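You operate a simulated robot arm through the tools that you are given. There is no shell and no other tool. Be economical: measure what you need, move in short steps, check, and stop when the job is done.

Carry out the task below with a simulated two-armed robot. There is one attempt and no reset: what you move stays moved.

## Task
Take the lid off the jar labelled "bolts" on the far end of the island bench and lay it down there.

The check looks at the end state, three seconds after you hand in, the way a careful person would. Anything else that was tipped, shoved, dropped, spilled or broken makes it a failure. A push-on lid holds only when it is set on centred and level and pressed home; a screw cap is set on level and turned clockwise until tight.

## Robot
Two 7-joint arms with two-finger parallel grippers on one trunk, on a base that drives. Base frame: it is fixed to the floor where the robot stands at the start and does not move with it; the origin is under the middle of the robot, x ahead of it, y to its left, z up; the surface under the hand at the start is at about z = 920. Lengths are in mm, angles in degrees, forces in N, time in s.
The left shoulder is at the start at [50, 165, 1155], the right one opposite. With the tool pointing down near the work surface each hand reaches from about 240 to 700 mm from the robot's upright axis, wherever it stands, measured 20 degrees to its own side. Payload 3.91 kg a hand.
Tool frame (each hand has its own): the origin (TCP) lies between the finger pads and is the grasp point; the fingertips stand 30 mm ahead of it; z points along the fingers, y is the line along which they close. Largest opening 110 mm; finger width 20, thickness 10; the body of the gripper, 48 by 112 mm, starts 55 mm behind the TCP.
Orientation is told as [roll, pitch, yaw] about the base's x, y, z axes, in that order, counted from this pose: with the fingers straight down and closing along the base's y, the tool's x points along the base's -x, its y along +y and its z along -z.

## Interface
- The arms move only by the tool nudge_tool. It takes "left_rows", "right_rows" or both (then of equal length, played together; a hand with none holds still); each is a list of rows, each a list of 7 numbers: the turn, a rotation vector about the tool's x, y, z in units of 5 degrees (1.0 is 5 degrees), then the shift along the tool's x, y, z in units of 50 mm (1.0 is 50 mm), then the finger opening in mm, from 0 to 110. In form: [[ax, ay, az, dx, dy, dz, fingers], ...]. A call has 1 to 10 rows; each row shifts and turns the commanded pose from where the row before left it, along the tool's axes as they then stand. A call with a number of a shift or a turn outside -1 to 1 is refused whole. A row lasts 0.2 s, in which the tool goes at most 50 mm and 8.6 degrees; a call with a longer step from one row to the next is refused whole, and so is a gripper value outside its range. Where a pose cannot be reached the arm comes as near as it can. A force on the tool above 40 N (or 10 N above the force at the start of the call, whichever is more), or a blocked arm, ends the call early, and 0.2 s more pass. The fingers move at their own pace (about 45 mm/s each) and stop on an object; they squeeze with about 31 N. The grip force told is the motor's: it shows also when the fingers shut on nothing. Time passes only in rows, and 0.2 s behind the last, so rows that do not move let the fingers close. The reply holds the time, the measured pose of the TCP, the force on the tool along the base axes, the opening and the grip force, in the units named above and with some noise, with the torque about the TCP (base axes, N m) and any sound that the robot's microphone picked up, and new pictures: "pictures" is both (left out), scene, wrist or none (wrist: the cameras of the hands that moved).
- Cameras (640 x 400 px; columns grow to the right, rows downward): "scene" is now at [125.5, 2.2, 1342.8]; the picture's right is [0.05, -1.00, 0.00], its down [-0.47, -0.03, -0.88] and it looks along [0.88, 0.05, -0.47] (base axes); focal length 260 px, centre (320, 200). "left" rides on the left gripper at [72, -17, -103] in its tool frame; the picture's right is [0.23, 0.97, 0.00], its down [-0.76, 0.18, -0.62] and it looks along [-0.61, 0.14, 0.78] (tool axes); focal length 222 px, centre (320, 200). "right" rides on the right gripper at [72, 17, -103] in its tool frame; the picture's right is [-0.23, 0.97, 0.00], its down [-0.76, -0.18, -0.62] and it looks along [-0.61, -0.14, 0.78] (tool axes); focal length 222 px, centre (320, 200).
- lift_body(by): slides the trunk up (or, below 0, down) by that many mm; the arms and the scene camera ride with it, the base frame stays. It gives what a move gives, with no picture.
- steer(legs): drives the robot by 1 to 6 legs, each [ahead, left, turn to the left] in mm, mm and degrees, along the robot's own axes; the way and the turn of a leg run together, so that a leg with both is an arc; at most 1500 mm and 180 degrees a leg. The arms and the cameras ride along, it lands a little off, and it stops where it bumps. It gives what a move gives, and a new picture of the scene camera.
- aim_head(pan, tilt): turns the head with the scene camera to pan (to the left, within 80 degrees either way) and tilt (down, from -29 to 69), counted from straight ahead of the robot. It gives what a move gives, and a new picture of the scene camera.
- measure_at(camera, pixels): for up to 12 pixels [column, row] of the newest picture of that camera ("zoom" is the newest enlarged one), the place [x, y, z] in the base frame of the surface seen there, good to about 2 mm, but the place of the scene camera against the robot may be out by one fixed shift of up to 12 mm in any direction. The clock stands still meanwhile.
- inspect(camera, box): a new picture of the part [left, top, right, bottom] of that camera's present view, enlarged. The clock stands still meanwhile.
- job_done(): hands the job in; it is judged then, once.

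Work in short steps. Measure before you move; look again where a grasp or a placing could have gone wrong, and mend it. You have 80 turns and 260 pictures in all, those below and enlarged ones among them. Open the grippers and draw the arms clear of the work before you hand the job in, unless the task says otherwise; then end with one line.

The tools are called after "Call:" as name(argument=value, ...) on one line, values as JSON. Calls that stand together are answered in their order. nudge_tool: Moves the arms, as the interface text tells. Its arguments: {"type":"object","properties":{"left_rows":{"type":"array"},"right_rows":{"type":"array"},"pictures":{"type":"string","enum":["both","scene","wrist","none"]}},"required":[]} The other tools are called the same way: lift_body (by) slides the trunk up or down; steer (legs) drives the base; aim_head (pan, tilt) turns the head that bears the scene camera; measure_at (camera, pixels) gives the place of the surface under pixels of a picture; inspect (camera, box) takes an enlarged picture of a part of a camera's view; job_done () hands the job in.

At the start:

```text
time_s: 0.0
left_ee_pos: [472.1, 158.6, 1167.5]
left_tcp_rot: [0.0, 0.1, 0.2]
left_ft_force: [0.2, -0.3, 0.1]
left_torque: [0.01, 0.01, 0.02]
left_grip_width: 110.0
left_gripper_force: 0.1
right_ee_pos: [397.8, -122.3, 1227.6]
right_tcp_rot: [0.0, 0.1, 0.0]
right_ft_force: [-0.3, -0.5, 0.3]
right_torque: [0.02, 0.02, -0.03]
right_grip_width: 110.1
right_gripper_force: 0.0
trunk travel left (down, up): [-375.0, 128.0]
robot x, y, heading: [-0.3, -0.8, -0.1]
head pan, tilt: [3.1, 28.3]
```

scene: 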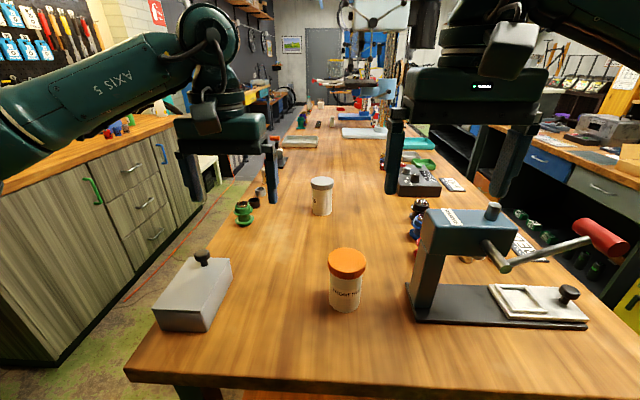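
right: 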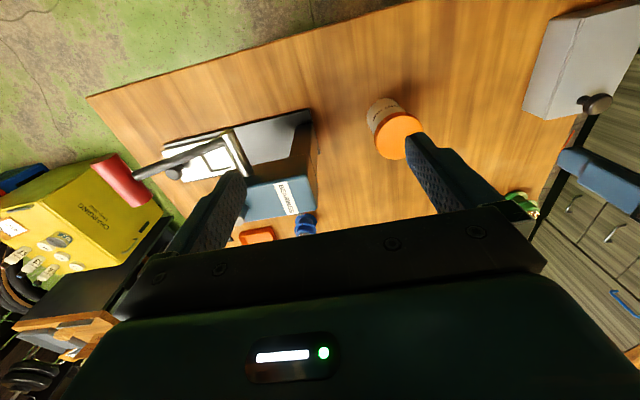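
left: 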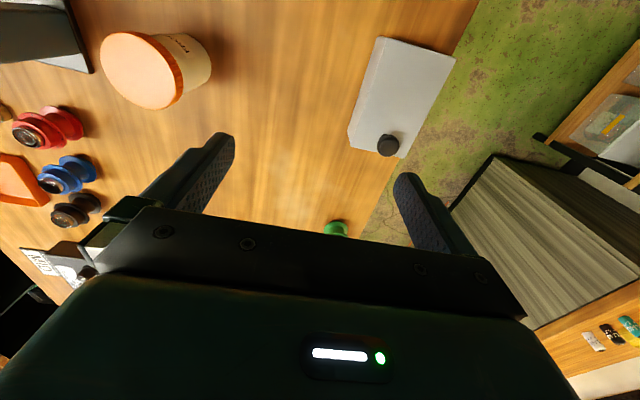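

I see an orange-lidded jar at (346,280) and a grey-lidded jar at (321,195). I'll enlarge both to read the labels, and look at the far end of the bench.

Call:
inspect(camera="scene", box=[270, 160, 400, 320])

Call:
inspect(camera="scene", box=[240, 60, 480, 210])

Call:
measure_at(camera="scene", pixels=[[346, 260], [345, 306], [321, 182], [322, 212], [300, 142], [320, 102], [200, 360]])

```text
2.50 times, centred on (335, 240) of scene
```

zoom: 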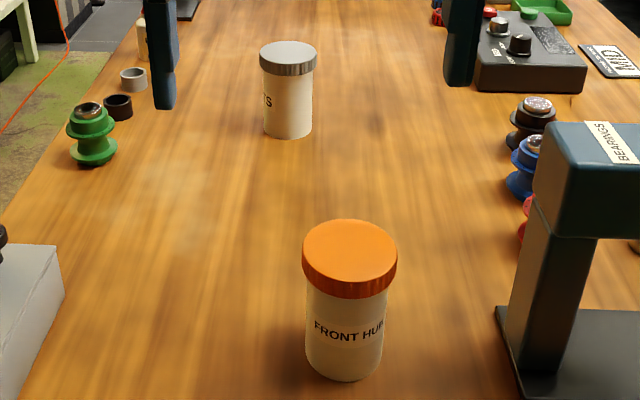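

```text
2.67 times, centred on (360, 135) of scene
```

zoom: 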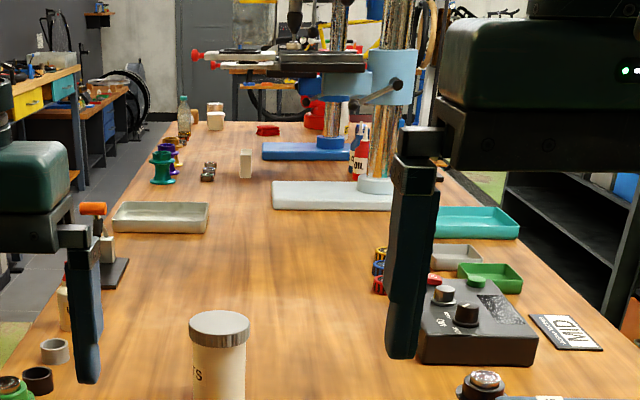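

```text
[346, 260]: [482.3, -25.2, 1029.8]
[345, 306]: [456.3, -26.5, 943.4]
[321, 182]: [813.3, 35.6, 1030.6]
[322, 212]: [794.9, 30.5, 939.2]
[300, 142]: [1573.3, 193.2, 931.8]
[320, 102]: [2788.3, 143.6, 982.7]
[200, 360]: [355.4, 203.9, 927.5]
```

The grey-lidded jar's label ends in "TS", but it stands nearer the near half of the bench. I'll look more closely at the items at the far end and at the placards.

Call:
inspect(camera="scene", box=[280, 85, 400, 160])

Call:
measure_at(camera="scene", pixels=[[332, 121], [320, 105], [300, 125], [245, 200], [235, 220], [450, 185], [500, 200], [285, 150], [160, 130], [210, 180], [240, 160], [455, 140]])

Call:
inspect(camera="scene", box=[300, 172, 345, 220])

```text
5.33 times, centred on (340, 122) of scene
```

zoom: 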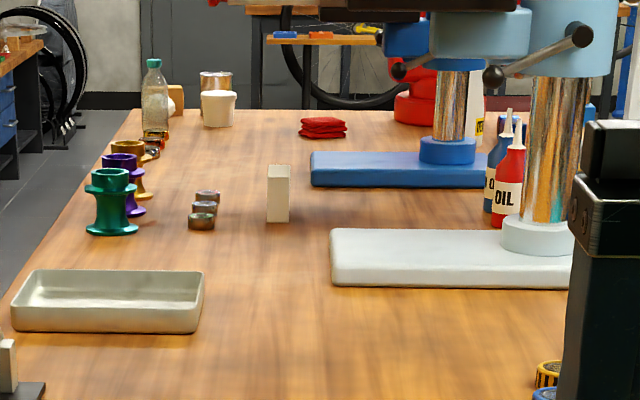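

```text
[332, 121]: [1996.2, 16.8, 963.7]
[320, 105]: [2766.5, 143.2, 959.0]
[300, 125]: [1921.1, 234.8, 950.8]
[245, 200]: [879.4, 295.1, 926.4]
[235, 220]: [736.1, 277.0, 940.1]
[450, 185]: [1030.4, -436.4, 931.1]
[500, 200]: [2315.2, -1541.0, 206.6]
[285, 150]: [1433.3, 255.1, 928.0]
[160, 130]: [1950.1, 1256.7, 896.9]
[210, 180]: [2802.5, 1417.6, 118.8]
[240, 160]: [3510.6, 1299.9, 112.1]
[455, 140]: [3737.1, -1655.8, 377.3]
```

```text
8.33 times, centred on (322, 196) of scene
```

zoom: 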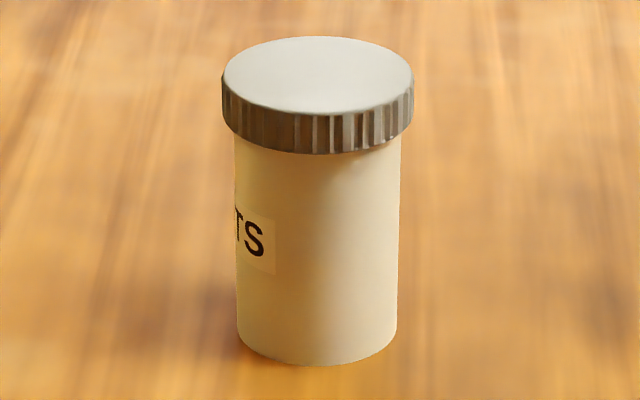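

The far end of this bench is at x≈2.8 m, where there's a white pot. I need to drive to see it, so I'll measure the left aisle first.

Call:
aim_head(pan=45, tilt=25)

Call:
aim_head(pan=-45, tilt=25)

```text
time_s: 1.1
left_ee_pos: [472.7, 158.0, 1169.3]
left_tcp_rot: [0.0, -0.1, 0.1]
left_ft_force: [-1.2, -0.8, -0.5]
left_torque: [-0.05, -0.01, 0.01]
left_grip_width: 110.0
left_gripper_force: 0.0
right_ee_pos: [398.5, -122.3, 1225.5]
right_tcp_rot: [0.1, -0.1, 0.0]
right_ft_force: [-0.2, 0.2, 0.4]
right_torque: [-0.03, 0.0, 0.03]
right_grip_width: 109.9
right_gripper_force: 0.0
trunk travel left (down, up): [-375.0, 128.0]
robot x, y, heading: [-0.2, -0.5, 0.1]
head pan, tilt: [45.0, 25.0]
```

scene: 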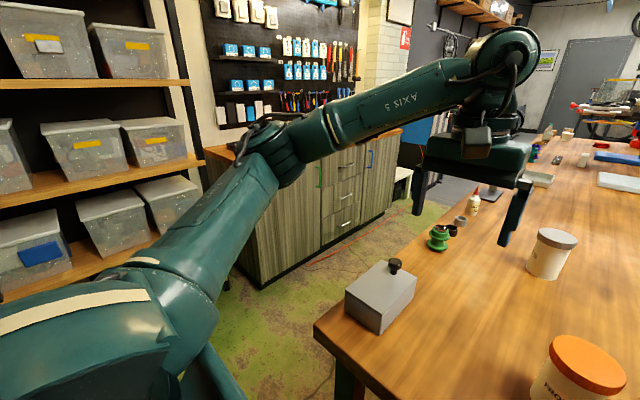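

```text
time_s: 2.7
left_ee_pos: [472.8, 157.6, 1168.7]
left_tcp_rot: [0.0, 0.0, 0.1]
left_ft_force: [-0.6, -0.4, -0.1]
left_torque: [0.02, 0.03, 0.02]
left_grip_width: 110.3
left_gripper_force: 0.1
right_ee_pos: [397.6, -122.2, 1226.7]
right_tcp_rot: [-0.1, -0.1, 0.0]
right_ft_force: [0.2, 1.2, 0.4]
right_torque: [0.01, 0.0, -0.01]
right_grip_width: 110.3
right_gripper_force: 0.0
trunk travel left (down, up): [-375.0, 128.0]
robot x, y, heading: [1.0, 1.7, -0.2]
head pan, tilt: [-45.0, 25.0]
```

scene: 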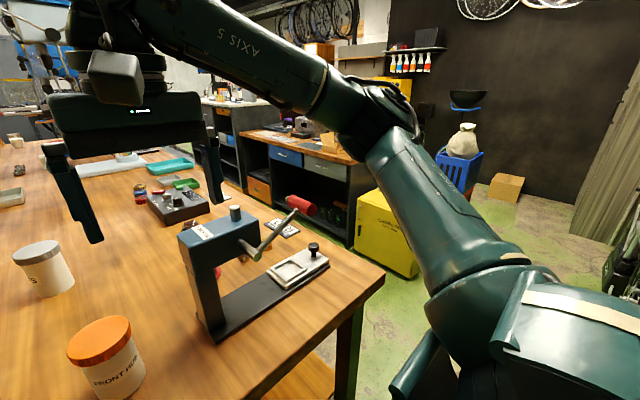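

I'll turn the head back left and measure the aisle and floor.

Call:
aim_head(pan=45, tilt=25)

Call:
measure_at(camera="scene", pixels=[[262, 285], [330, 245], [385, 205], [405, 190], [315, 325], [440, 205], [250, 320], [280, 140], [340, 190], [200, 265], [430, 240], [400, 225]])

Call:
inspect(camera="scene", box=[520, 100, 640, 200])

```text
time_s: 4.4
left_ee_pos: [472.2, 158.5, 1168.1]
left_tcp_rot: [0.0, 0.0, 0.1]
left_ft_force: [-0.8, 0.7, 0.0]
left_torque: [-0.01, -0.02, 0.0]
left_grip_width: 110.0
left_gripper_force: 0.0
right_ee_pos: [397.8, -123.7, 1227.2]
right_tcp_rot: [0.1, 0.0, -0.1]
right_ft_force: [0.9, 0.7, -0.3]
right_torque: [0.01, -0.04, 0.03]
right_grip_width: 110.0
right_gripper_force: 0.0
trunk travel left (down, up): [-375.0, 128.0]
robot x, y, heading: [2.5, -2.0, 0.1]
head pan, tilt: [45.0, 25.0]
```

scene: 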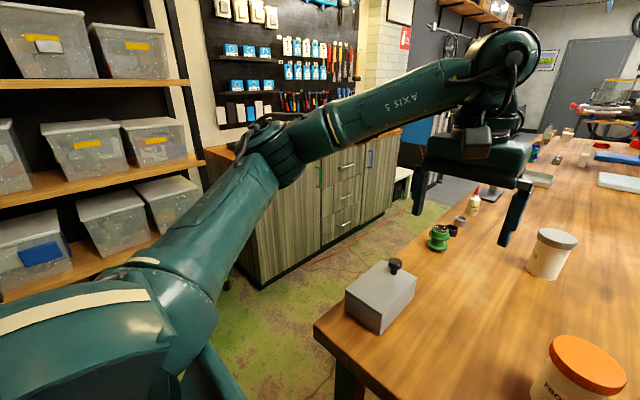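

```text
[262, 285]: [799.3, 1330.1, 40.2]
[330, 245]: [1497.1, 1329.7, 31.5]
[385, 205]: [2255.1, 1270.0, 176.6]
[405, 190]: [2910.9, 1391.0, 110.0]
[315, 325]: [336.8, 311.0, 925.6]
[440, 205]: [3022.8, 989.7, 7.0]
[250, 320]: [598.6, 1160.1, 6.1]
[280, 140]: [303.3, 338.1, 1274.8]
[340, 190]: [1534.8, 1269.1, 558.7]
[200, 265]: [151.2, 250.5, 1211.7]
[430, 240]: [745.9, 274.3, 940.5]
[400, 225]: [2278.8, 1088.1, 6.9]
```

```text
4.00 times, centred on (580, 150) of scene
```

zoom: 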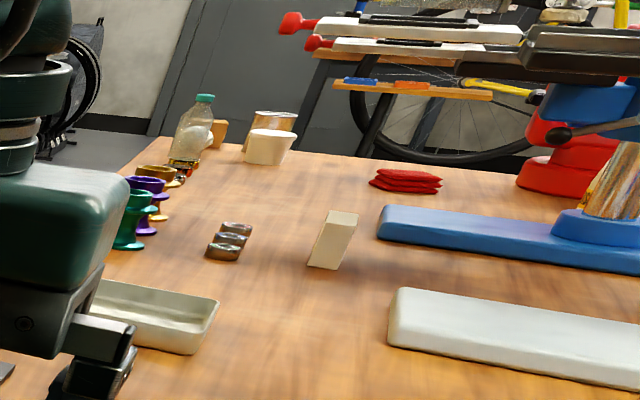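

The aisle runs from y≈340 to 1330 and is clear. I'll back off, shift left, and drive up to look at the jars from the side.

Call:
steer(legs=[[-150, 0, 0], [0, 820, 0], [900, 0, 0]])

Call:
aim_head(pan=-60, tilt=25)

```text
time_s: 17.2
left_ee_pos: [1204.5, 981.0, 1168.3]
left_tcp_rot: [0.0, 0.0, 0.4]
left_ft_force: [-1.1, -0.1, -0.5]
left_torque: [0.01, 0.02, -0.01]
left_grip_width: 110.0
left_gripper_force: 0.1
right_ee_pos: [1131.6, 700.7, 1226.2]
right_tcp_rot: [0.0, 0.0, 0.4]
right_ft_force: [0.7, 0.4, 1.0]
right_torque: [0.01, 0.03, 0.02]
right_grip_width: 109.9
right_gripper_force: 0.1
trunk travel left (down, up): [-375.0, 128.0]
robot x, y, heading: [730.5, 820.2, 0.4]
head pan, tilt: [45.0, 25.0]
```

scene: 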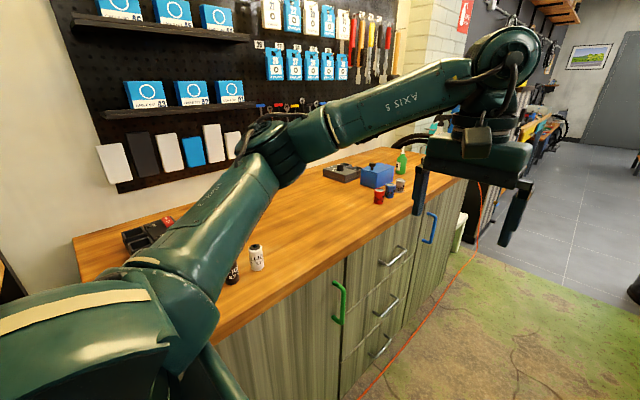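

```text
time_s: 19.1
left_ee_pos: [1203.5, 979.4, 1169.5]
left_tcp_rot: [0.0, 0.0, 0.5]
left_ft_force: [-0.2, 0.1, -0.3]
left_torque: [-0.01, -0.02, 0.02]
left_grip_width: 110.0
left_gripper_force: 0.2
right_ee_pos: [1130.5, 700.4, 1227.4]
right_tcp_rot: [0.1, 0.0, 0.4]
right_ft_force: [0.3, 0.6, 0.3]
right_torque: [0.02, 0.01, -0.02]
right_grip_width: 109.9
right_gripper_force: 0.0
trunk travel left (down, up): [-375.0, 128.0]
robot x, y, heading: [730.8, 819.5, 0.4]
head pan, tilt: [-60.0, 25.0]
```

scene: 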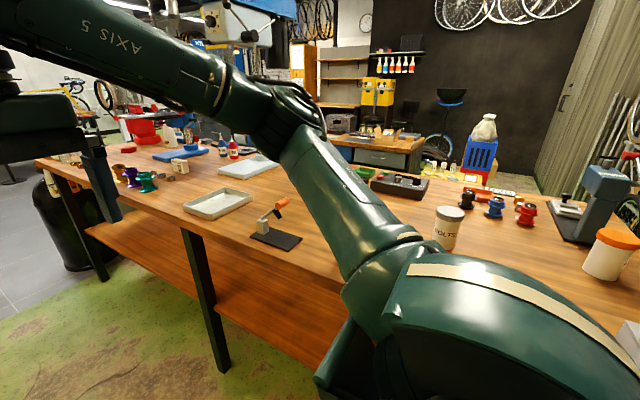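

The grey-lidded jar at (446,230) seems to read "BOLTS". I'll enlarge it and the far-end objects.

Call:
inspect(camera="scene", box=[415, 195, 485, 255])

Call:
inspect(camera="scene", box=[30, 110, 290, 220])

Call:
inspect(camera="scene", box=[320, 90, 540, 230])

```text
6.67 times, centred on (450, 225) of scene
```

zoom: 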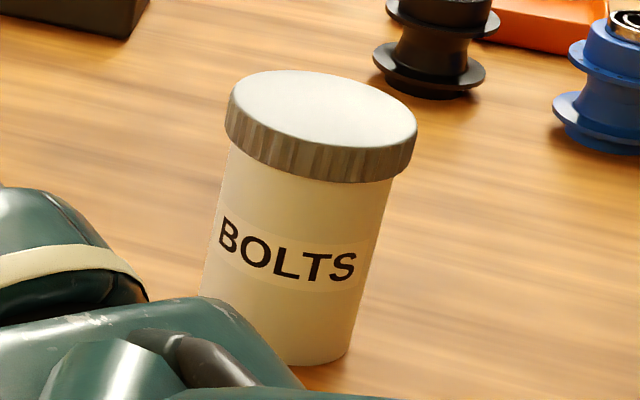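

```text
2.46 times, centred on (160, 165) of scene
```

zoom: 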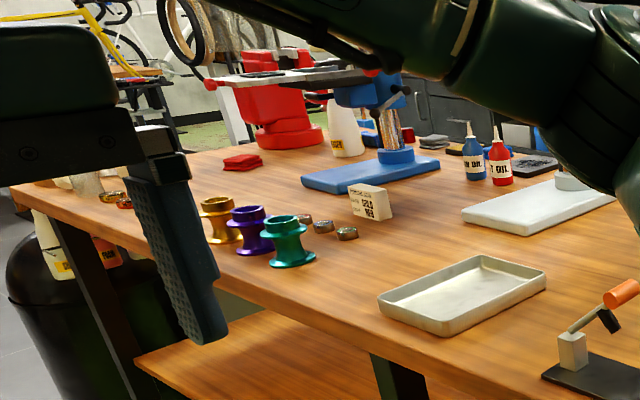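

```text
2.86 times, centred on (430, 160) of scene
```

zoom: 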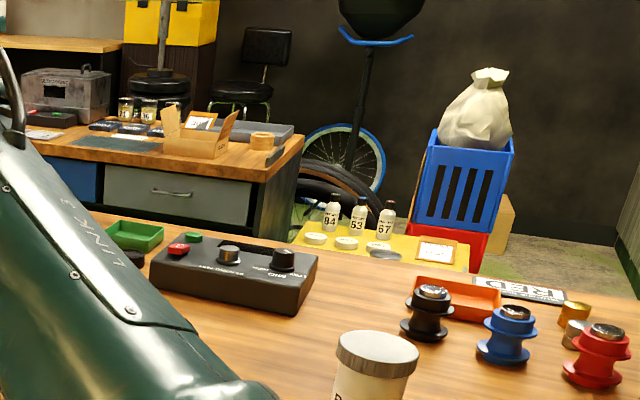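

The label reads "BOLTS". I'll check that the white pot at the very far end isn't another labelled jar.

Call:
steer(legs=[[1200, 0, 0]])

Call:
aim_head(pan=-40, tilt=25)

```text
time_s: 25.1
left_ee_pos: [2412.4, 939.5, 1168.7]
left_tcp_rot: [0.0, 0.1, -2.1]
left_ft_force: [-0.2, 0.5, 0.5]
left_torque: [0.03, 0.02, 0.02]
left_grip_width: 110.1
left_gripper_force: 0.1
right_ee_pos: [2327.5, 662.3, 1227.6]
right_tcp_rot: [0.0, 0.0, -2.2]
right_ft_force: [1.0, -0.5, -0.7]
right_torque: [0.0, 0.02, -0.03]
right_grip_width: 110.2
right_gripper_force: 0.0
trunk travel left (down, up): [-375.0, 128.0]
robot x, y, heading: [1931.2, 799.8, -2.1]
head pan, tilt: [-60.0, 25.0]
```

scene: 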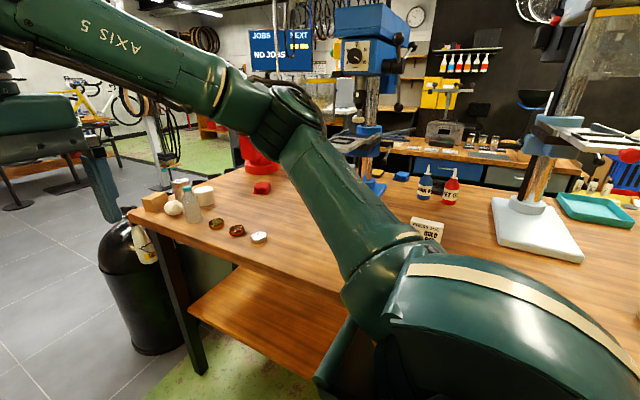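

```text
time_s: 26.0
left_ee_pos: [2412.8, 940.7, 1168.7]
left_tcp_rot: [0.0, 0.0, -2.1]
left_ft_force: [-0.2, 0.4, 0.3]
left_torque: [-0.01, 0.01, -0.01]
left_grip_width: 110.2
left_gripper_force: 0.1
right_ee_pos: [2326.3, 662.5, 1226.9]
right_tcp_rot: [0.0, 0.0, -2.2]
right_ft_force: [-0.3, 0.6, 0.2]
right_torque: [0.0, 0.01, -0.02]
right_grip_width: 109.9
right_gripper_force: 0.1
trunk travel left (down, up): [-375.0, 128.0]
robot x, y, heading: [1933.1, 798.1, -2.3]
head pan, tilt: [-40.0, 25.0]
```

scene: 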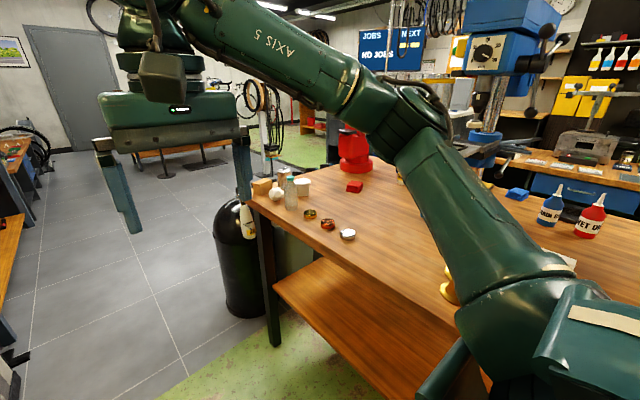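

Call:
inspect(camera="scene", box=[235, 150, 375, 250])

```text
4.00 times, centred on (305, 200) of scene
```

zoom: 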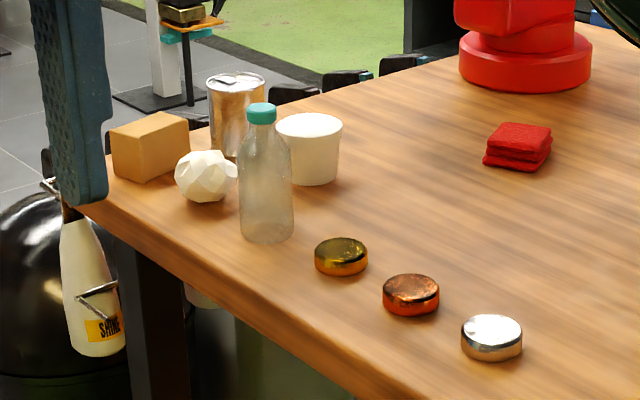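

The far-end pot is an unlabelled cup, so the grey-lidded BOLTS jar at about (805,33) is the target. I'll drive back and turn to face it from the aisle.

Call:
steer(legs=[[-1125, 0, 0], [0, 0, -88]])

Call:
aim_head(pan=0, tilt=35)

```text
time_s: 35.5
left_ee_pos: [957.2, 375.9, 1169.1]
left_tcp_rot: [0.0, 0.1, -90.2]
left_ft_force: [0.6, -0.3, 0.3]
left_torque: [0.02, 0.06, 0.01]
left_grip_width: 109.9
left_gripper_force: 0.0
right_ee_pos: [676.9, 451.2, 1226.3]
right_tcp_rot: [0.1, 0.0, -90.2]
right_ft_force: [-0.8, -0.3, -0.8]
right_torque: [-0.01, -0.01, 0.01]
right_grip_width: 110.0
right_gripper_force: 0.1
trunk travel left (down, up): [-375.0, 128.0]
robot x, y, heading: [797.7, 849.5, -90.0]
head pan, tilt: [-40.0, 25.0]
```

scene: 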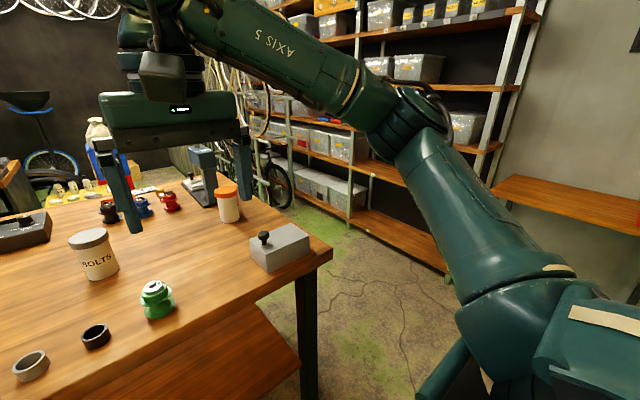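

```text
time_s: 36.6
left_ee_pos: [958.3, 375.7, 1166.6]
left_tcp_rot: [0.0, 0.0, -90.1]
left_ft_force: [0.1, 0.0, -0.5]
left_torque: [0.01, 0.01, 0.04]
left_grip_width: 109.9
left_gripper_force: 0.0
right_ee_pos: [678.1, 451.1, 1227.0]
right_tcp_rot: [0.0, 0.0, -90.1]
right_ft_force: [-0.1, 0.7, 0.1]
right_torque: [0.0, -0.01, -0.02]
right_grip_width: 109.6
right_gripper_force: 0.1
trunk travel left (down, up): [-375.0, 128.0]
robot x, y, heading: [803.6, 849.0, -90.2]
head pan, tilt: [0.0, 35.0]
```

scene: 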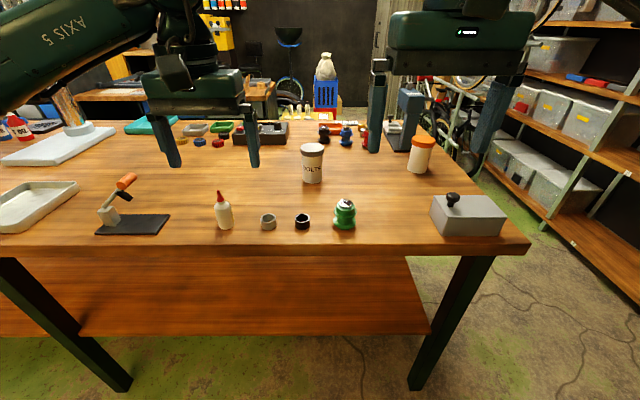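

The jar is at (312,162), directly ahead, with small items near the bench edge. I'll drive closer and measure.

Call:
steer(legs=[[210, 0, 0]])

Call:
aim_head(pan=0, tilt=40)

```text
time_s: 38.2
left_ee_pos: [957.4, 166.0, 1167.6]
left_tcp_rot: [-0.1, 0.0, -89.9]
left_ft_force: [-0.2, 0.9, 0.3]
left_torque: [0.01, -0.04, -0.01]
left_grip_width: 110.0
left_gripper_force: 0.1
right_ee_pos: [677.0, 241.5, 1226.2]
right_tcp_rot: [0.0, 0.0, -90.2]
right_ft_force: [-0.3, -0.3, 0.5]
right_torque: [0.02, -0.01, 0.0]
right_grip_width: 109.9
right_gripper_force: 0.1
trunk travel left (down, up): [-375.0, 128.0]
robot x, y, heading: [801.5, 642.5, -90.0]
head pan, tilt: [0.0, 35.0]
```

scene: 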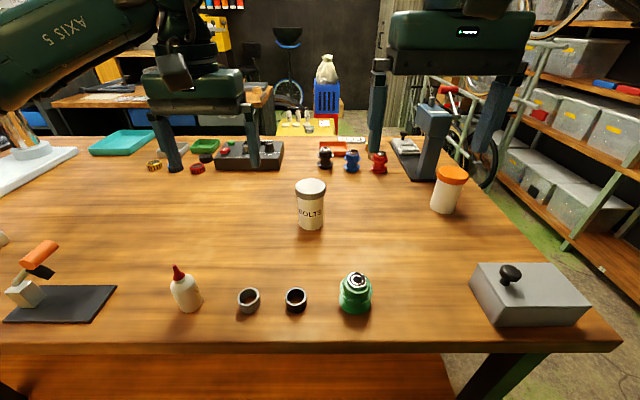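

```text
time_s: 38.9
left_ee_pos: [957.4, 165.9, 1168.5]
left_tcp_rot: [0.0, -0.1, -89.9]
left_ft_force: [0.5, 0.0, -0.8]
left_torque: [0.03, -0.01, 0.0]
left_grip_width: 109.8
left_gripper_force: 0.0
right_ee_pos: [678.1, 242.5, 1226.7]
right_tcp_rot: [0.0, 0.0, -90.2]
right_ft_force: [-0.2, -0.5, 0.6]
right_torque: [0.03, -0.01, 0.02]
right_grip_width: 110.1
right_gripper_force: 0.2
trunk travel left (down, up): [-375.0, 128.0]
robot x, y, heading: [801.8, 639.9, -90.3]
head pan, tilt: [0.0, 40.0]
```

scene: 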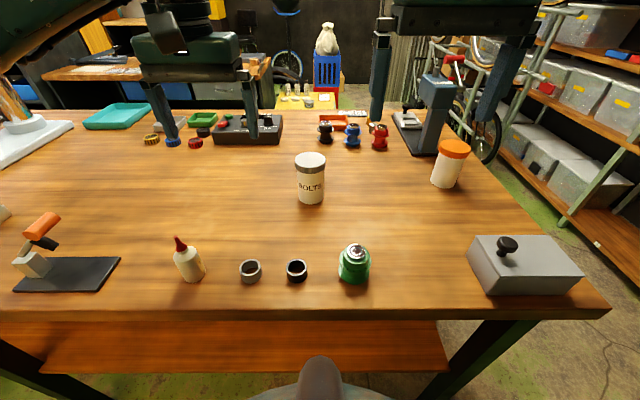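

Now I'll enlarge the jar and measure its lid edges and body.

Call:
inspect(camera="scene", box=[270, 140, 350, 220])

Call:
measure_at(camera="scene", pixels=[[310, 162], [297, 162], [324, 162], [310, 154], [310, 171], [310, 190], [310, 202], [300, 190], [321, 190], [310, 215], [182, 241], [354, 247]])

```text
5.00 times, centred on (310, 180) of scene
```

zoom: 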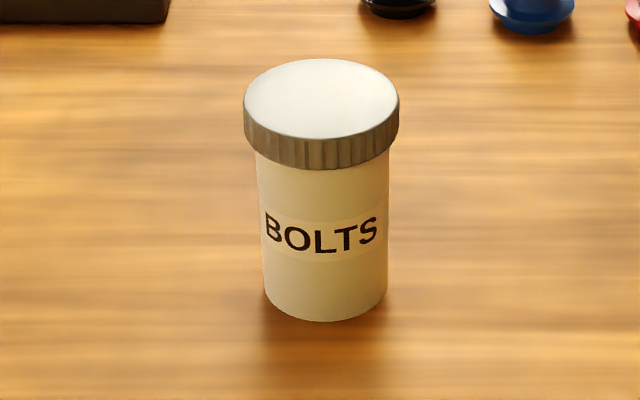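

```text
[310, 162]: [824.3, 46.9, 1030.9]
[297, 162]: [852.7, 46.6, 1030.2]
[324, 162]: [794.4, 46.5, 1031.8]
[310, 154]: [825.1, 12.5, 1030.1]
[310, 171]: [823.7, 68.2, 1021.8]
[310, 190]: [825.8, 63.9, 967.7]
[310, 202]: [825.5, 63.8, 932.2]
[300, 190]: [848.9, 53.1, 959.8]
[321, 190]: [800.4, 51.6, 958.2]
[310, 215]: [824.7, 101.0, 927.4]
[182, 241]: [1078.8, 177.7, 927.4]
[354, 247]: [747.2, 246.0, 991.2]
```

The lid centre measures about (824,36) with its top at z≈1030 (subject to the camera shift). Lid diameter is about 66 and the body about 55. I'll bring the left hand above it and check for the offset with the wrist camera.

Call:
nudge_tool(left_rows=[[0, 0, 0, -0.65, -0.665, 0, 110], [0, 0, 0, -0.65, -0.665, 0, 110], [0, 0, 0, -0.65, -0.665, 0, 110], [0, 0, 0, -0.65, -0.665, 0, 110]])

```text
time_s: 39.9
left_ee_pos: [829.8, 46.7, 1166.2]
left_tcp_rot: [0.1, 0.0, -90.4]
left_ft_force: [0.0, 0.1, 0.2]
left_torque: [-0.01, -0.01, -0.01]
left_grip_width: 110.0
left_gripper_force: 0.0
left hand out of reach, approached as far as the arm can: row 4
right_ee_pos: [676.4, 242.4, 1228.0]
right_tcp_rot: [0.0, 0.0, -90.2]
right_ft_force: [0.3, -0.5, 0.5]
right_torque: [0.03, 0.06, -0.01]
right_grip_width: 110.0
right_gripper_force: 0.1
trunk travel left (down, up): [-375.0, 128.0]
robot x, y, heading: [800.1, 638.8, -90.0]
head pan, tilt: [0.0, 40.0]
```

scene: 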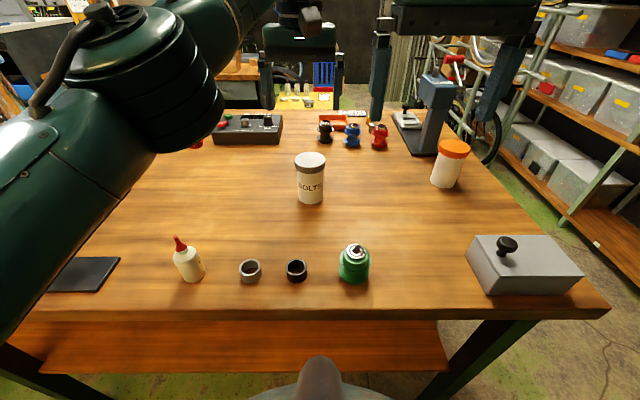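
left: 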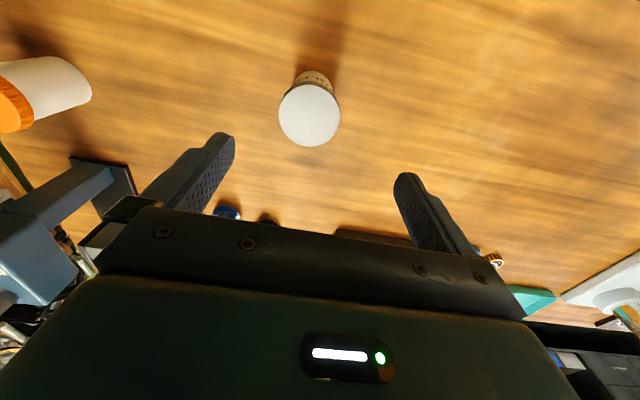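

The lid shows at (309,114) in the left camera, and the reach limit only bites at this height. I'll measure the lid with the wrist camera.

Call:
measure_at(camera="left", pixels=[[309, 114], [281, 114], [338, 114], [309, 86], [309, 144], [310, 76], [330, 160]])

Call:
measure_at(camera="scene", pixels=[[310, 162], [320, 311], [320, 300], [298, 162], [323, 162], [310, 154]])

```text
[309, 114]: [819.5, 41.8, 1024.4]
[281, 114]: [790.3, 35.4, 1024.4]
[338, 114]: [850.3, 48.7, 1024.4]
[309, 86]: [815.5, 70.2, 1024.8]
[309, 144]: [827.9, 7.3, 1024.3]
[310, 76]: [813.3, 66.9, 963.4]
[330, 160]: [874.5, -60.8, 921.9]
```

```text
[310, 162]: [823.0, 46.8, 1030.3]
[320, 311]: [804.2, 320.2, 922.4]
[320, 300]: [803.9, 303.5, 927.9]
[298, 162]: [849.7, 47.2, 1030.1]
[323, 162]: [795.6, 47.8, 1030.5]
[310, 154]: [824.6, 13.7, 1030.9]
```

Lid centre is (821,40), radius about 32, top z 1024.4 by the wrist camera. I'll descend partway and recheck before gripping.

Call:
nudge_tool(left_rows=[[0, 0, 0, 0, 0, 0.9, 110], [0, 0, 0, 0, 0, 0.9, 110], [0, 0, 0, 0, 0, 0, 110]], pictures="wrist")

```text
time_s: 40.7
left_ee_pos: [830.4, 46.1, 1073.0]
left_tcp_rot: [0.0, -0.1, -90.0]
left_ft_force: [-0.9, 0.3, -0.5]
left_torque: [0.0, 0.02, 0.0]
left_grip_width: 110.0
left_gripper_force: 0.1
right_ee_pos: [676.8, 243.2, 1227.1]
right_tcp_rot: [0.1, -0.1, -90.2]
right_ft_force: [1.0, -0.1, -0.1]
right_torque: [0.01, 0.0, 0.0]
right_grip_width: 110.2
right_gripper_force: 0.1
trunk travel left (down, up): [-375.0, 128.0]
robot x, y, heading: [799.0, 638.6, -90.3]
head pan, tilt: [0.0, 40.0]
```

left: 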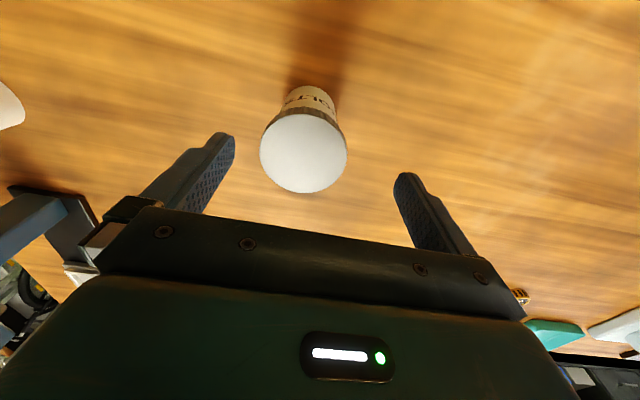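

Fingers straddle the lid. I'll make the lateral correction and descend to z≈1016.

Call:
nudge_tool(left_rows=[[0, 0, 0, -0.12, -0.19, 0, 110], [0, 0, 0, 0, 0, 0.4, 110], [0, 0, 0, 0, 0, 0.4, 110], [0, 0, 0, 0, 0, 0.34, 110], [0, 0, 0, 0, 0, 0, 110]])

Call:
measure_at(camera="left", pixels=[[300, 190], [260, 190], [335, 190], [300, 170], [300, 215]])

```text
time_s: 41.9
left_ee_pos: [821.1, 42.0, 1015.3]
left_tcp_rot: [0.0, -0.1, -90.1]
left_ft_force: [0.3, 0.8, -0.4]
left_torque: [-0.01, -0.01, -0.02]
left_grip_width: 109.9
left_gripper_force: 0.1
right_ee_pos: [675.9, 241.0, 1227.1]
right_tcp_rot: [0.0, 0.0, -90.1]
right_ft_force: [0.0, -0.1, -0.3]
right_torque: [-0.01, 0.03, 0.02]
right_grip_width: 110.1
right_gripper_force: 0.0
trunk travel left (down, up): [-375.0, 128.0]
robot x, y, heading: [801.7, 636.9, -90.2]
head pan, tilt: [0.0, 40.0]
```

scene: 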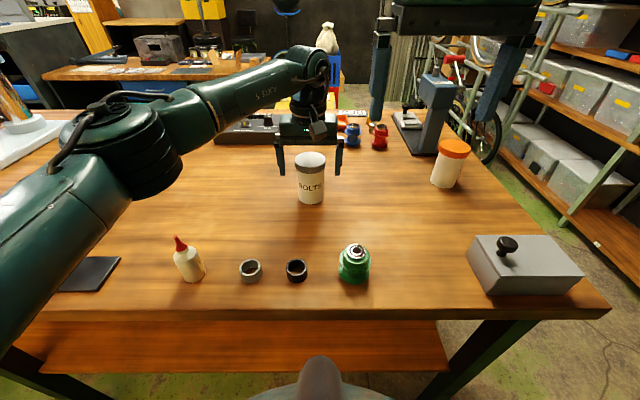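
left: 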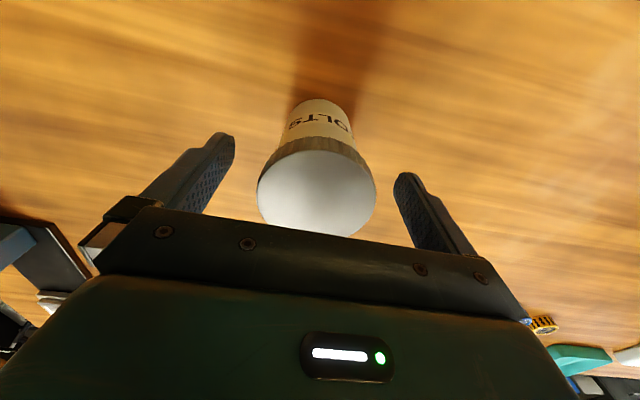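

```text
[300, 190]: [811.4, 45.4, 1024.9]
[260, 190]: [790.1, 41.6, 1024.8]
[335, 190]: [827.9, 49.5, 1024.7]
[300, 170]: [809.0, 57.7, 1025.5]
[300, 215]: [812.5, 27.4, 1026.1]
```

The lid is centred between the fingers. I'll close on it.

Call:
nudge_tool(left_rows=[[0, 0, 0, 0, 0, 0, 80], [0, 0, 0, 0, 0, 0, 70], [0, 0, 0, 0, 0, 0, 50], [0, 0, 0, 0, 0, 0, 50], [0, 0, 0, 0, 0, 0, 50]], pictures="wrist")

```text
time_s: 43.1
left_ee_pos: [820.0, 43.6, 1017.1]
left_tcp_rot: [0.0, 0.0, -90.1]
left_ft_force: [-0.1, -0.3, -0.4]
left_torque: [-0.01, 0.04, -0.02]
left_grip_width: 67.7
left_gripper_force: 30.6
right_ee_pos: [675.8, 242.1, 1227.0]
right_tcp_rot: [0.1, 0.0, -90.2]
right_ft_force: [0.8, 0.0, 0.4]
right_torque: [-0.05, 0.01, 0.0]
right_grip_width: 110.2
right_gripper_force: 0.1
trunk travel left (down, up): [-375.0, 128.0]
robot x, y, heading: [797.8, 641.5, -89.8]
head pan, tilt: [0.0, 40.0]
```

left: 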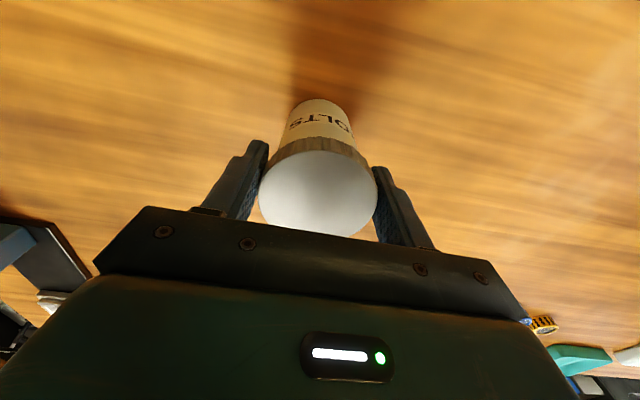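

The lid is gripped at width 67.7. I'll try a small anticlockwise turn (20°) and watch the torque and label.

Call:
nudge_tool(left_rows=[[0, 0, -1, 0, 0, 0, 50], [0, 0, -1, 0, 0, 0, 50], [0, 0, -1, 0, 0, 0, 50], [0, 0, -1, 0, 0, 0, 50]])

Call:
inspect(camera="scene", box=[270, 140, 350, 220])

```text
time_s: 44.1
left_ee_pos: [820.8, 43.3, 1016.8]
left_tcp_rot: [0.0, 0.1, -69.9]
left_ft_force: [0.7, -1.0, -0.8]
left_torque: [-0.06, 0.0, 0.0]
left_grip_width: 67.6
left_gripper_force: 31.0
right_ee_pos: [677.0, 242.8, 1227.6]
right_tcp_rot: [0.0, 0.0, -90.2]
right_ft_force: [0.4, -0.6, -0.4]
right_torque: [0.02, -0.01, 0.02]
right_grip_width: 110.2
right_gripper_force: 0.1
trunk travel left (down, up): [-375.0, 128.0]
robot x, y, heading: [798.8, 638.4, -90.2]
head pan, tilt: [0.0, 40.0]
```

scene: 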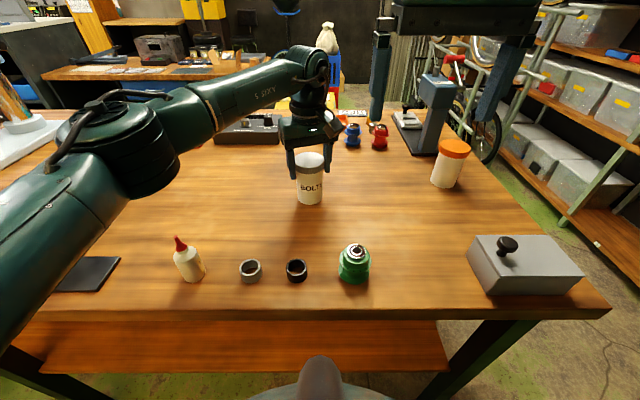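
left: 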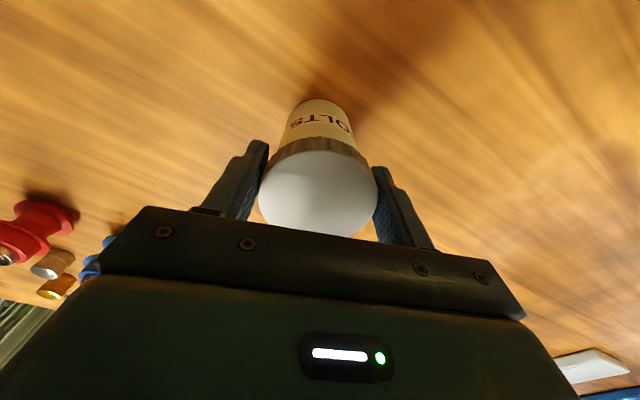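

```text
5.00 times, centred on (310, 180) of scene
```

zoom: 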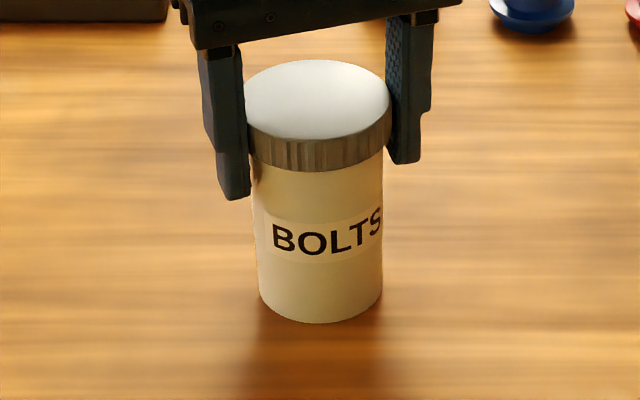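

The jar turned with the lid, so it's a screw cap and the body needs holding. I'll turn it back, release and raise the left hand slightly, while the right hand yaws 45° on the spot.

Call:
nudge_tool(left_rows=[[0, 0, 1, 0, 0, 0, 50], [0, 0, 1, 0, 0, 0, 50], [0, 0, 1, 0, 0, 0, 50], [0, 0, 1, 0, 0, 0, 50], [0, 0, 0, 0, 0, 0, 50], [0, 0, 0, 0, 0, 0, 80], [0, 0, 0, 0, 0, 0, 100], [0, 0, 0, 0, 0, 0, 100], [0, 0, 0, 0, 0, -0.3, 100]], right_rows=[[0, 0, -1, 0, 0, 0, 110], [0, 0, -1, 0, 0, 0, 110], [0, 0, -1, 0, 0, 0, 110], [0, 0, -1, 0, 0, 0, 110], [0, 0, -1, 0, 0, 0, 110], [0, 0, -1, 0, 0, 0, 110], [0, 0, -1, 0, 0, 0, 110], [0, 0, -1, 0, 0, 0, 110], [0, 0, -1, 0, 0, 0, 110]], pictures="scene")

```text
time_s: 46.1
left_ee_pos: [821.7, 44.8, 1032.6]
left_tcp_rot: [0.0, 0.1, -90.1]
left_ft_force: [0.1, -0.6, 0.1]
left_torque: [0.03, -0.03, 0.0]
left_grip_width: 99.8
left_gripper_force: 0.0
right_ee_pos: [677.3, 244.0, 1227.6]
right_tcp_rot: [0.0, 0.0, -45.0]
right_ft_force: [-0.4, -0.2, 0.3]
right_torque: [0.02, 0.0, -0.02]
right_grip_width: 110.0
right_gripper_force: 0.1
trunk travel left (down, up): [-375.0, 128.0]
robot x, y, heading: [798.6, 641.9, -90.1]
head pan, tilt: [0.0, 40.0]
```

scene: 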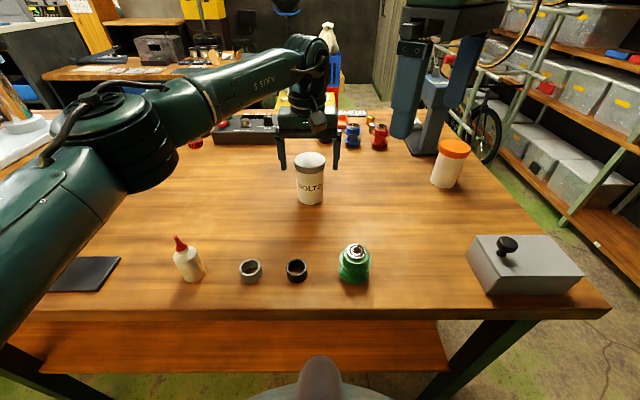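

Label is back in place and the jar stands free. Now I'll tilt the right hand toward the jar (50°).

Call:
nudge_tool(right_rows=[[0, -1, 0, 0, 0, 0, 110], [0, -1, 0, 0, 0, 0, 110], [0, -1, 0, 0, 0, 0, 110], [0, -1, 0, 0, 0, 0, 110], [0, -1, 0, 0, 0, 0, 110], [0, -1, 0, 0, 0, 0, 110], [0, -1, 0, 0, 0, 0, 110], [0, -1, 0, 0, 0, 0, 110], [0, -1, 0, 0, 0, 0, 110], [0, -1, 0, 0, 0, 0, 110]], pictures="both")

```text
time_s: 48.3
left_ee_pos: [821.3, 43.6, 1032.5]
left_tcp_rot: [0.0, 0.0, -90.0]
left_ft_force: [0.7, 0.5, -0.4]
left_torque: [0.0, -0.04, 0.0]
left_grip_width: 100.2
left_gripper_force: 0.0
right_ee_pos: [677.2, 241.8, 1228.6]
right_tcp_rot: [0.0, -50.0, -45.1]
right_ft_force: [-0.3, 0.0, 0.4]
right_torque: [0.02, 0.05, 0.01]
right_grip_width: 110.0
right_gripper_force: 0.1
trunk travel left (down, up): [-375.0, 128.0]
robot x, y, heading: [803.8, 638.1, -90.0]
head pan, tilt: [0.0, 40.0]
```

scene: 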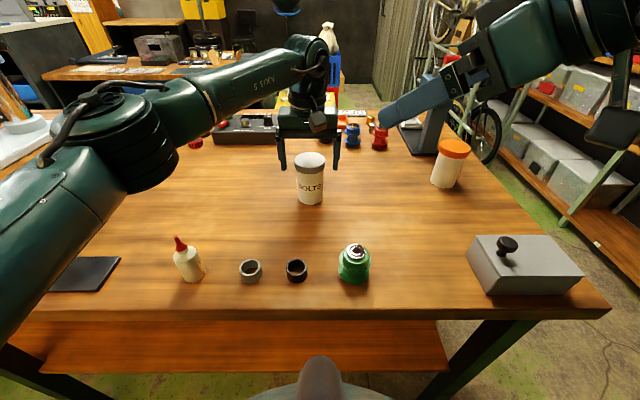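
right: 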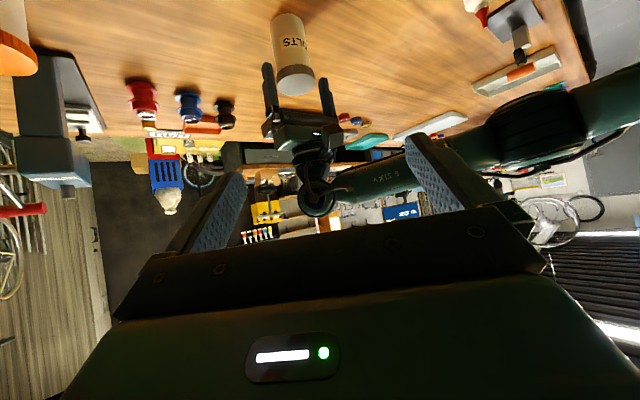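

The jar is visible at (293,60) in the right camera and nothing is in the way. I'll tilt the last 5° and move to a standoff point about 120 mm back from the jar body.

Call:
nudge_tool(right_rows=[[0, -1, 0, 0, 0, 0, 110], [0, 0, 0, 0.325, -0.161, 0.86, 110], [0, 0, 0, 0.325, -0.161, 0.86, 110], [0, 0, 0, 0.325, -0.161, 0.86, 110], [0, 0, 0, 0.325, -0.161, 0.86, 110], [0, 0, 0, 0.325, -0.161, 0.86, 110], [0, 0, 0, 0, 0, 0, 110]], pictures="both")

```text
time_s: 49.9
left_ee_pos: [822.0, 44.5, 1031.4]
left_tcp_rot: [0.0, -0.1, -90.0]
left_ft_force: [-0.1, 0.4, 0.1]
left_torque: [0.02, -0.05, 0.02]
left_grip_width: 99.9
left_gripper_force: 0.1
right_ee_pos: [737.8, 122.8, 1036.9]
right_tcp_rot: [0.0, -55.0, -45.1]
right_ft_force: [0.2, 0.4, 0.4]
right_torque: [-0.01, 0.0, 0.01]
right_grip_width: 109.7
right_gripper_force: 0.1
trunk travel left (down, up): [-375.0, 128.0]
robot x, y, heading: [802.2, 637.0, -90.3]
head pan, tilt: [0.0, 40.0]
```

scene: 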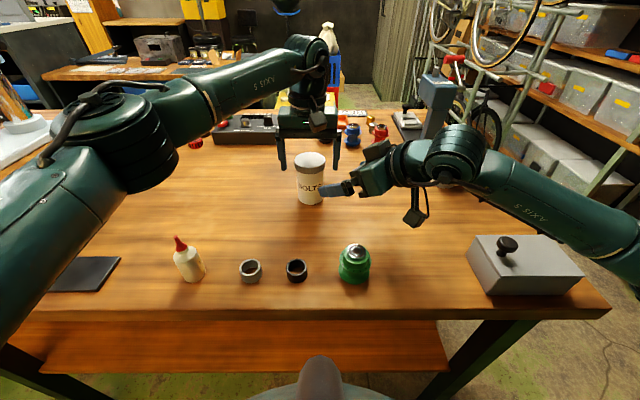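
right: 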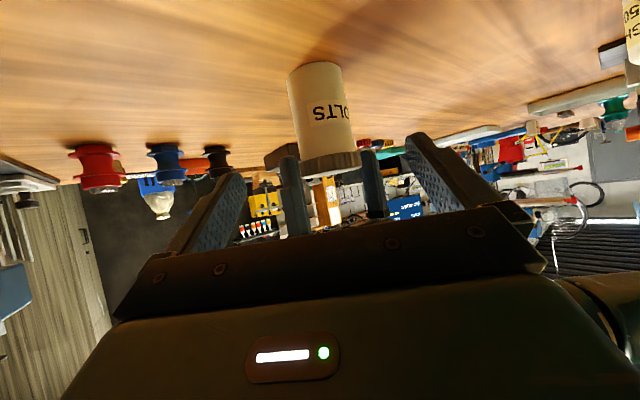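

At the standoff, the jar body shows around (320,110). I'll measure it with the right camera to align exactly.

Call:
measure_at(camera="right", pixels=[[292, 100], [320, 100], [346, 100], [318, 130], [316, 75], [298, 140], [352, 140], [330, 160]])

```text
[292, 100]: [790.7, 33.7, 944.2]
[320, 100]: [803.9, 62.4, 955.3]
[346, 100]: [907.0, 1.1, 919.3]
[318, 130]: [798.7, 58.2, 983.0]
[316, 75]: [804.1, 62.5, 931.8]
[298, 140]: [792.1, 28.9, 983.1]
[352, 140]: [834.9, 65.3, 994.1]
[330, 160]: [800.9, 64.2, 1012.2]
```

The axis works out at about (821,42). I'll advance straight 120 mm along the tool so the fingers straddle the body.

Call:
nudge_tool(right_rows=[[0, 0, 0, -0.01, 0.01, 0.6, 110], [0, 0, 0, -0.01, 0.01, 0.6, 110], [0, 0, 0, -0.01, 0.01, 0.6, 110], [0, 0, 0, -0.01, 0, 0.6, 110], [0, 0, 0, 0, 0, 0, 110]], pictures="both")

Call:
inspect(camera="scene", box=[260, 130, 400, 230])

```text
time_s: 51.1
left_ee_pos: [823.1, 41.7, 1031.1]
left_tcp_rot: [0.0, -0.3, -89.7]
left_ft_force: [5.2, -15.5, -6.0]
left_torque: [-0.2, -0.43, 0.84]
left_grip_width: 97.6
left_gripper_force: 0.0
right_ee_pos: [810.3, 50.9, 971.5]
right_tcp_rot: [0.0, -55.2, -45.1]
right_ft_force: [-5.1, 15.9, 6.0]
right_torque: [-0.76, -0.01, -0.69]
right_grip_width: 109.9
right_gripper_force: 0.0
trunk travel left (down, up): [-375.0, 128.0]
robot x, y, heading: [797.9, 642.5, -90.1]
head pan, tilt: [0.0, 40.0]
```

scene: 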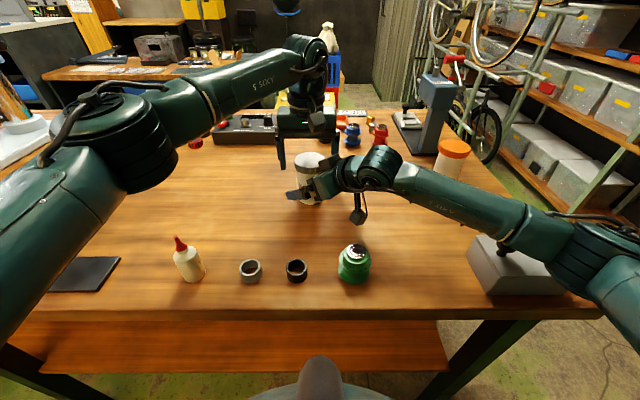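
right: 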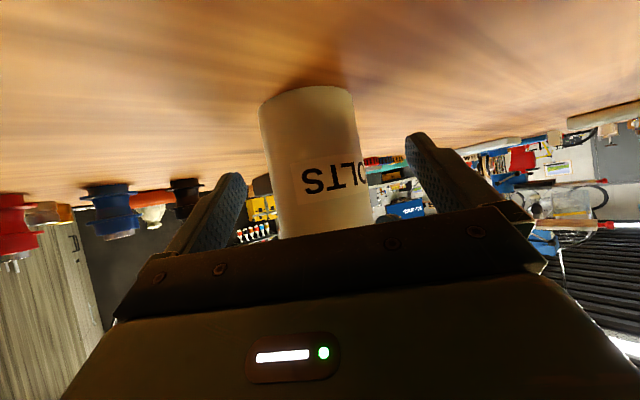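

```text
4.00 times, centred on (330, 180) of scene
```

zoom: 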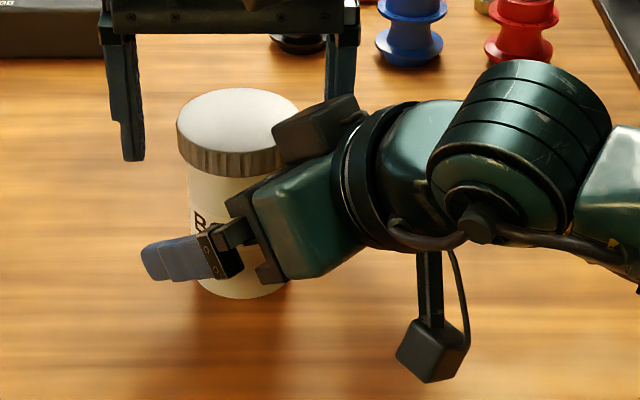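

The readings show left and right hands pushing on each other: the open left finger touches the right gripper's top block. I'll raise the left hand straight up to separate them.

Call:
nudge_tool(left_rows=[[0, 0, 0, 0, 0, -0.5, 100], [0, 0, 0, 0, 0, -0.8, 100], [0, 0, 0, 0, 0, -0.2, 100]], pictures="none")

Call:
inspect(camera="scene", box=[260, 130, 400, 230])

```text
time_s: 51.9
left_ee_pos: [821.0, 42.0, 1106.2]
left_tcp_rot: [-0.1, 0.0, -90.2]
left_ft_force: [1.0, 0.0, 0.5]
left_torque: [0.0, 0.0, -0.01]
left_grip_width: 99.7
left_gripper_force: 0.1
right_ee_pos: [809.4, 52.1, 970.4]
right_tcp_rot: [0.2, -55.1, -45.3]
right_ft_force: [0.7, -0.4, 0.1]
right_torque: [-0.02, 0.01, 0.0]
right_grip_width: 109.9
right_gripper_force: 0.1
trunk travel left (down, up): [-375.0, 128.0]
robot x, y, heading: [799.0, 641.3, -90.1]
head pan, tilt: [0.0, 40.0]
```

```text
4.00 times, centred on (330, 180) of scene
```

zoom: 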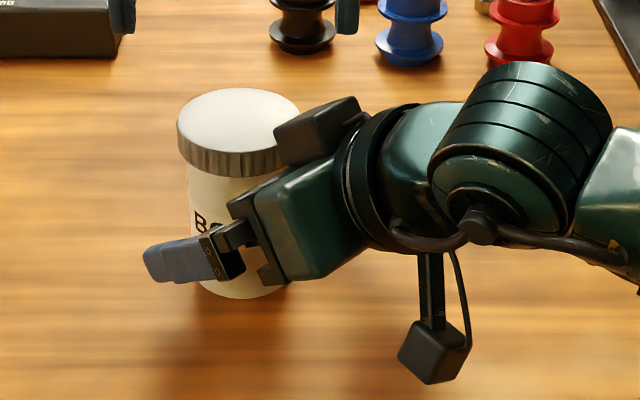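

The forces are cleared and the jar is unmoved. I'll measure the right gripper's top block relative to the lid to plan finger room.

Call:
measure_at(camera="zoom", pixels=[[280, 133], [340, 103], [295, 155], [355, 120], [325, 128], [238, 130], [240, 165], [240, 205], [300, 200]])

```text
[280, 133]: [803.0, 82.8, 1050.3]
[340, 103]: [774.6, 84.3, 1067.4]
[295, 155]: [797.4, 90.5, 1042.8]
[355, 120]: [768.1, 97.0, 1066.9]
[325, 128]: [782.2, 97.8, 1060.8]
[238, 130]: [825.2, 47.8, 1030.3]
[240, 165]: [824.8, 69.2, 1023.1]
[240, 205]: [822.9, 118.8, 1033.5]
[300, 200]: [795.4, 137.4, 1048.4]
```

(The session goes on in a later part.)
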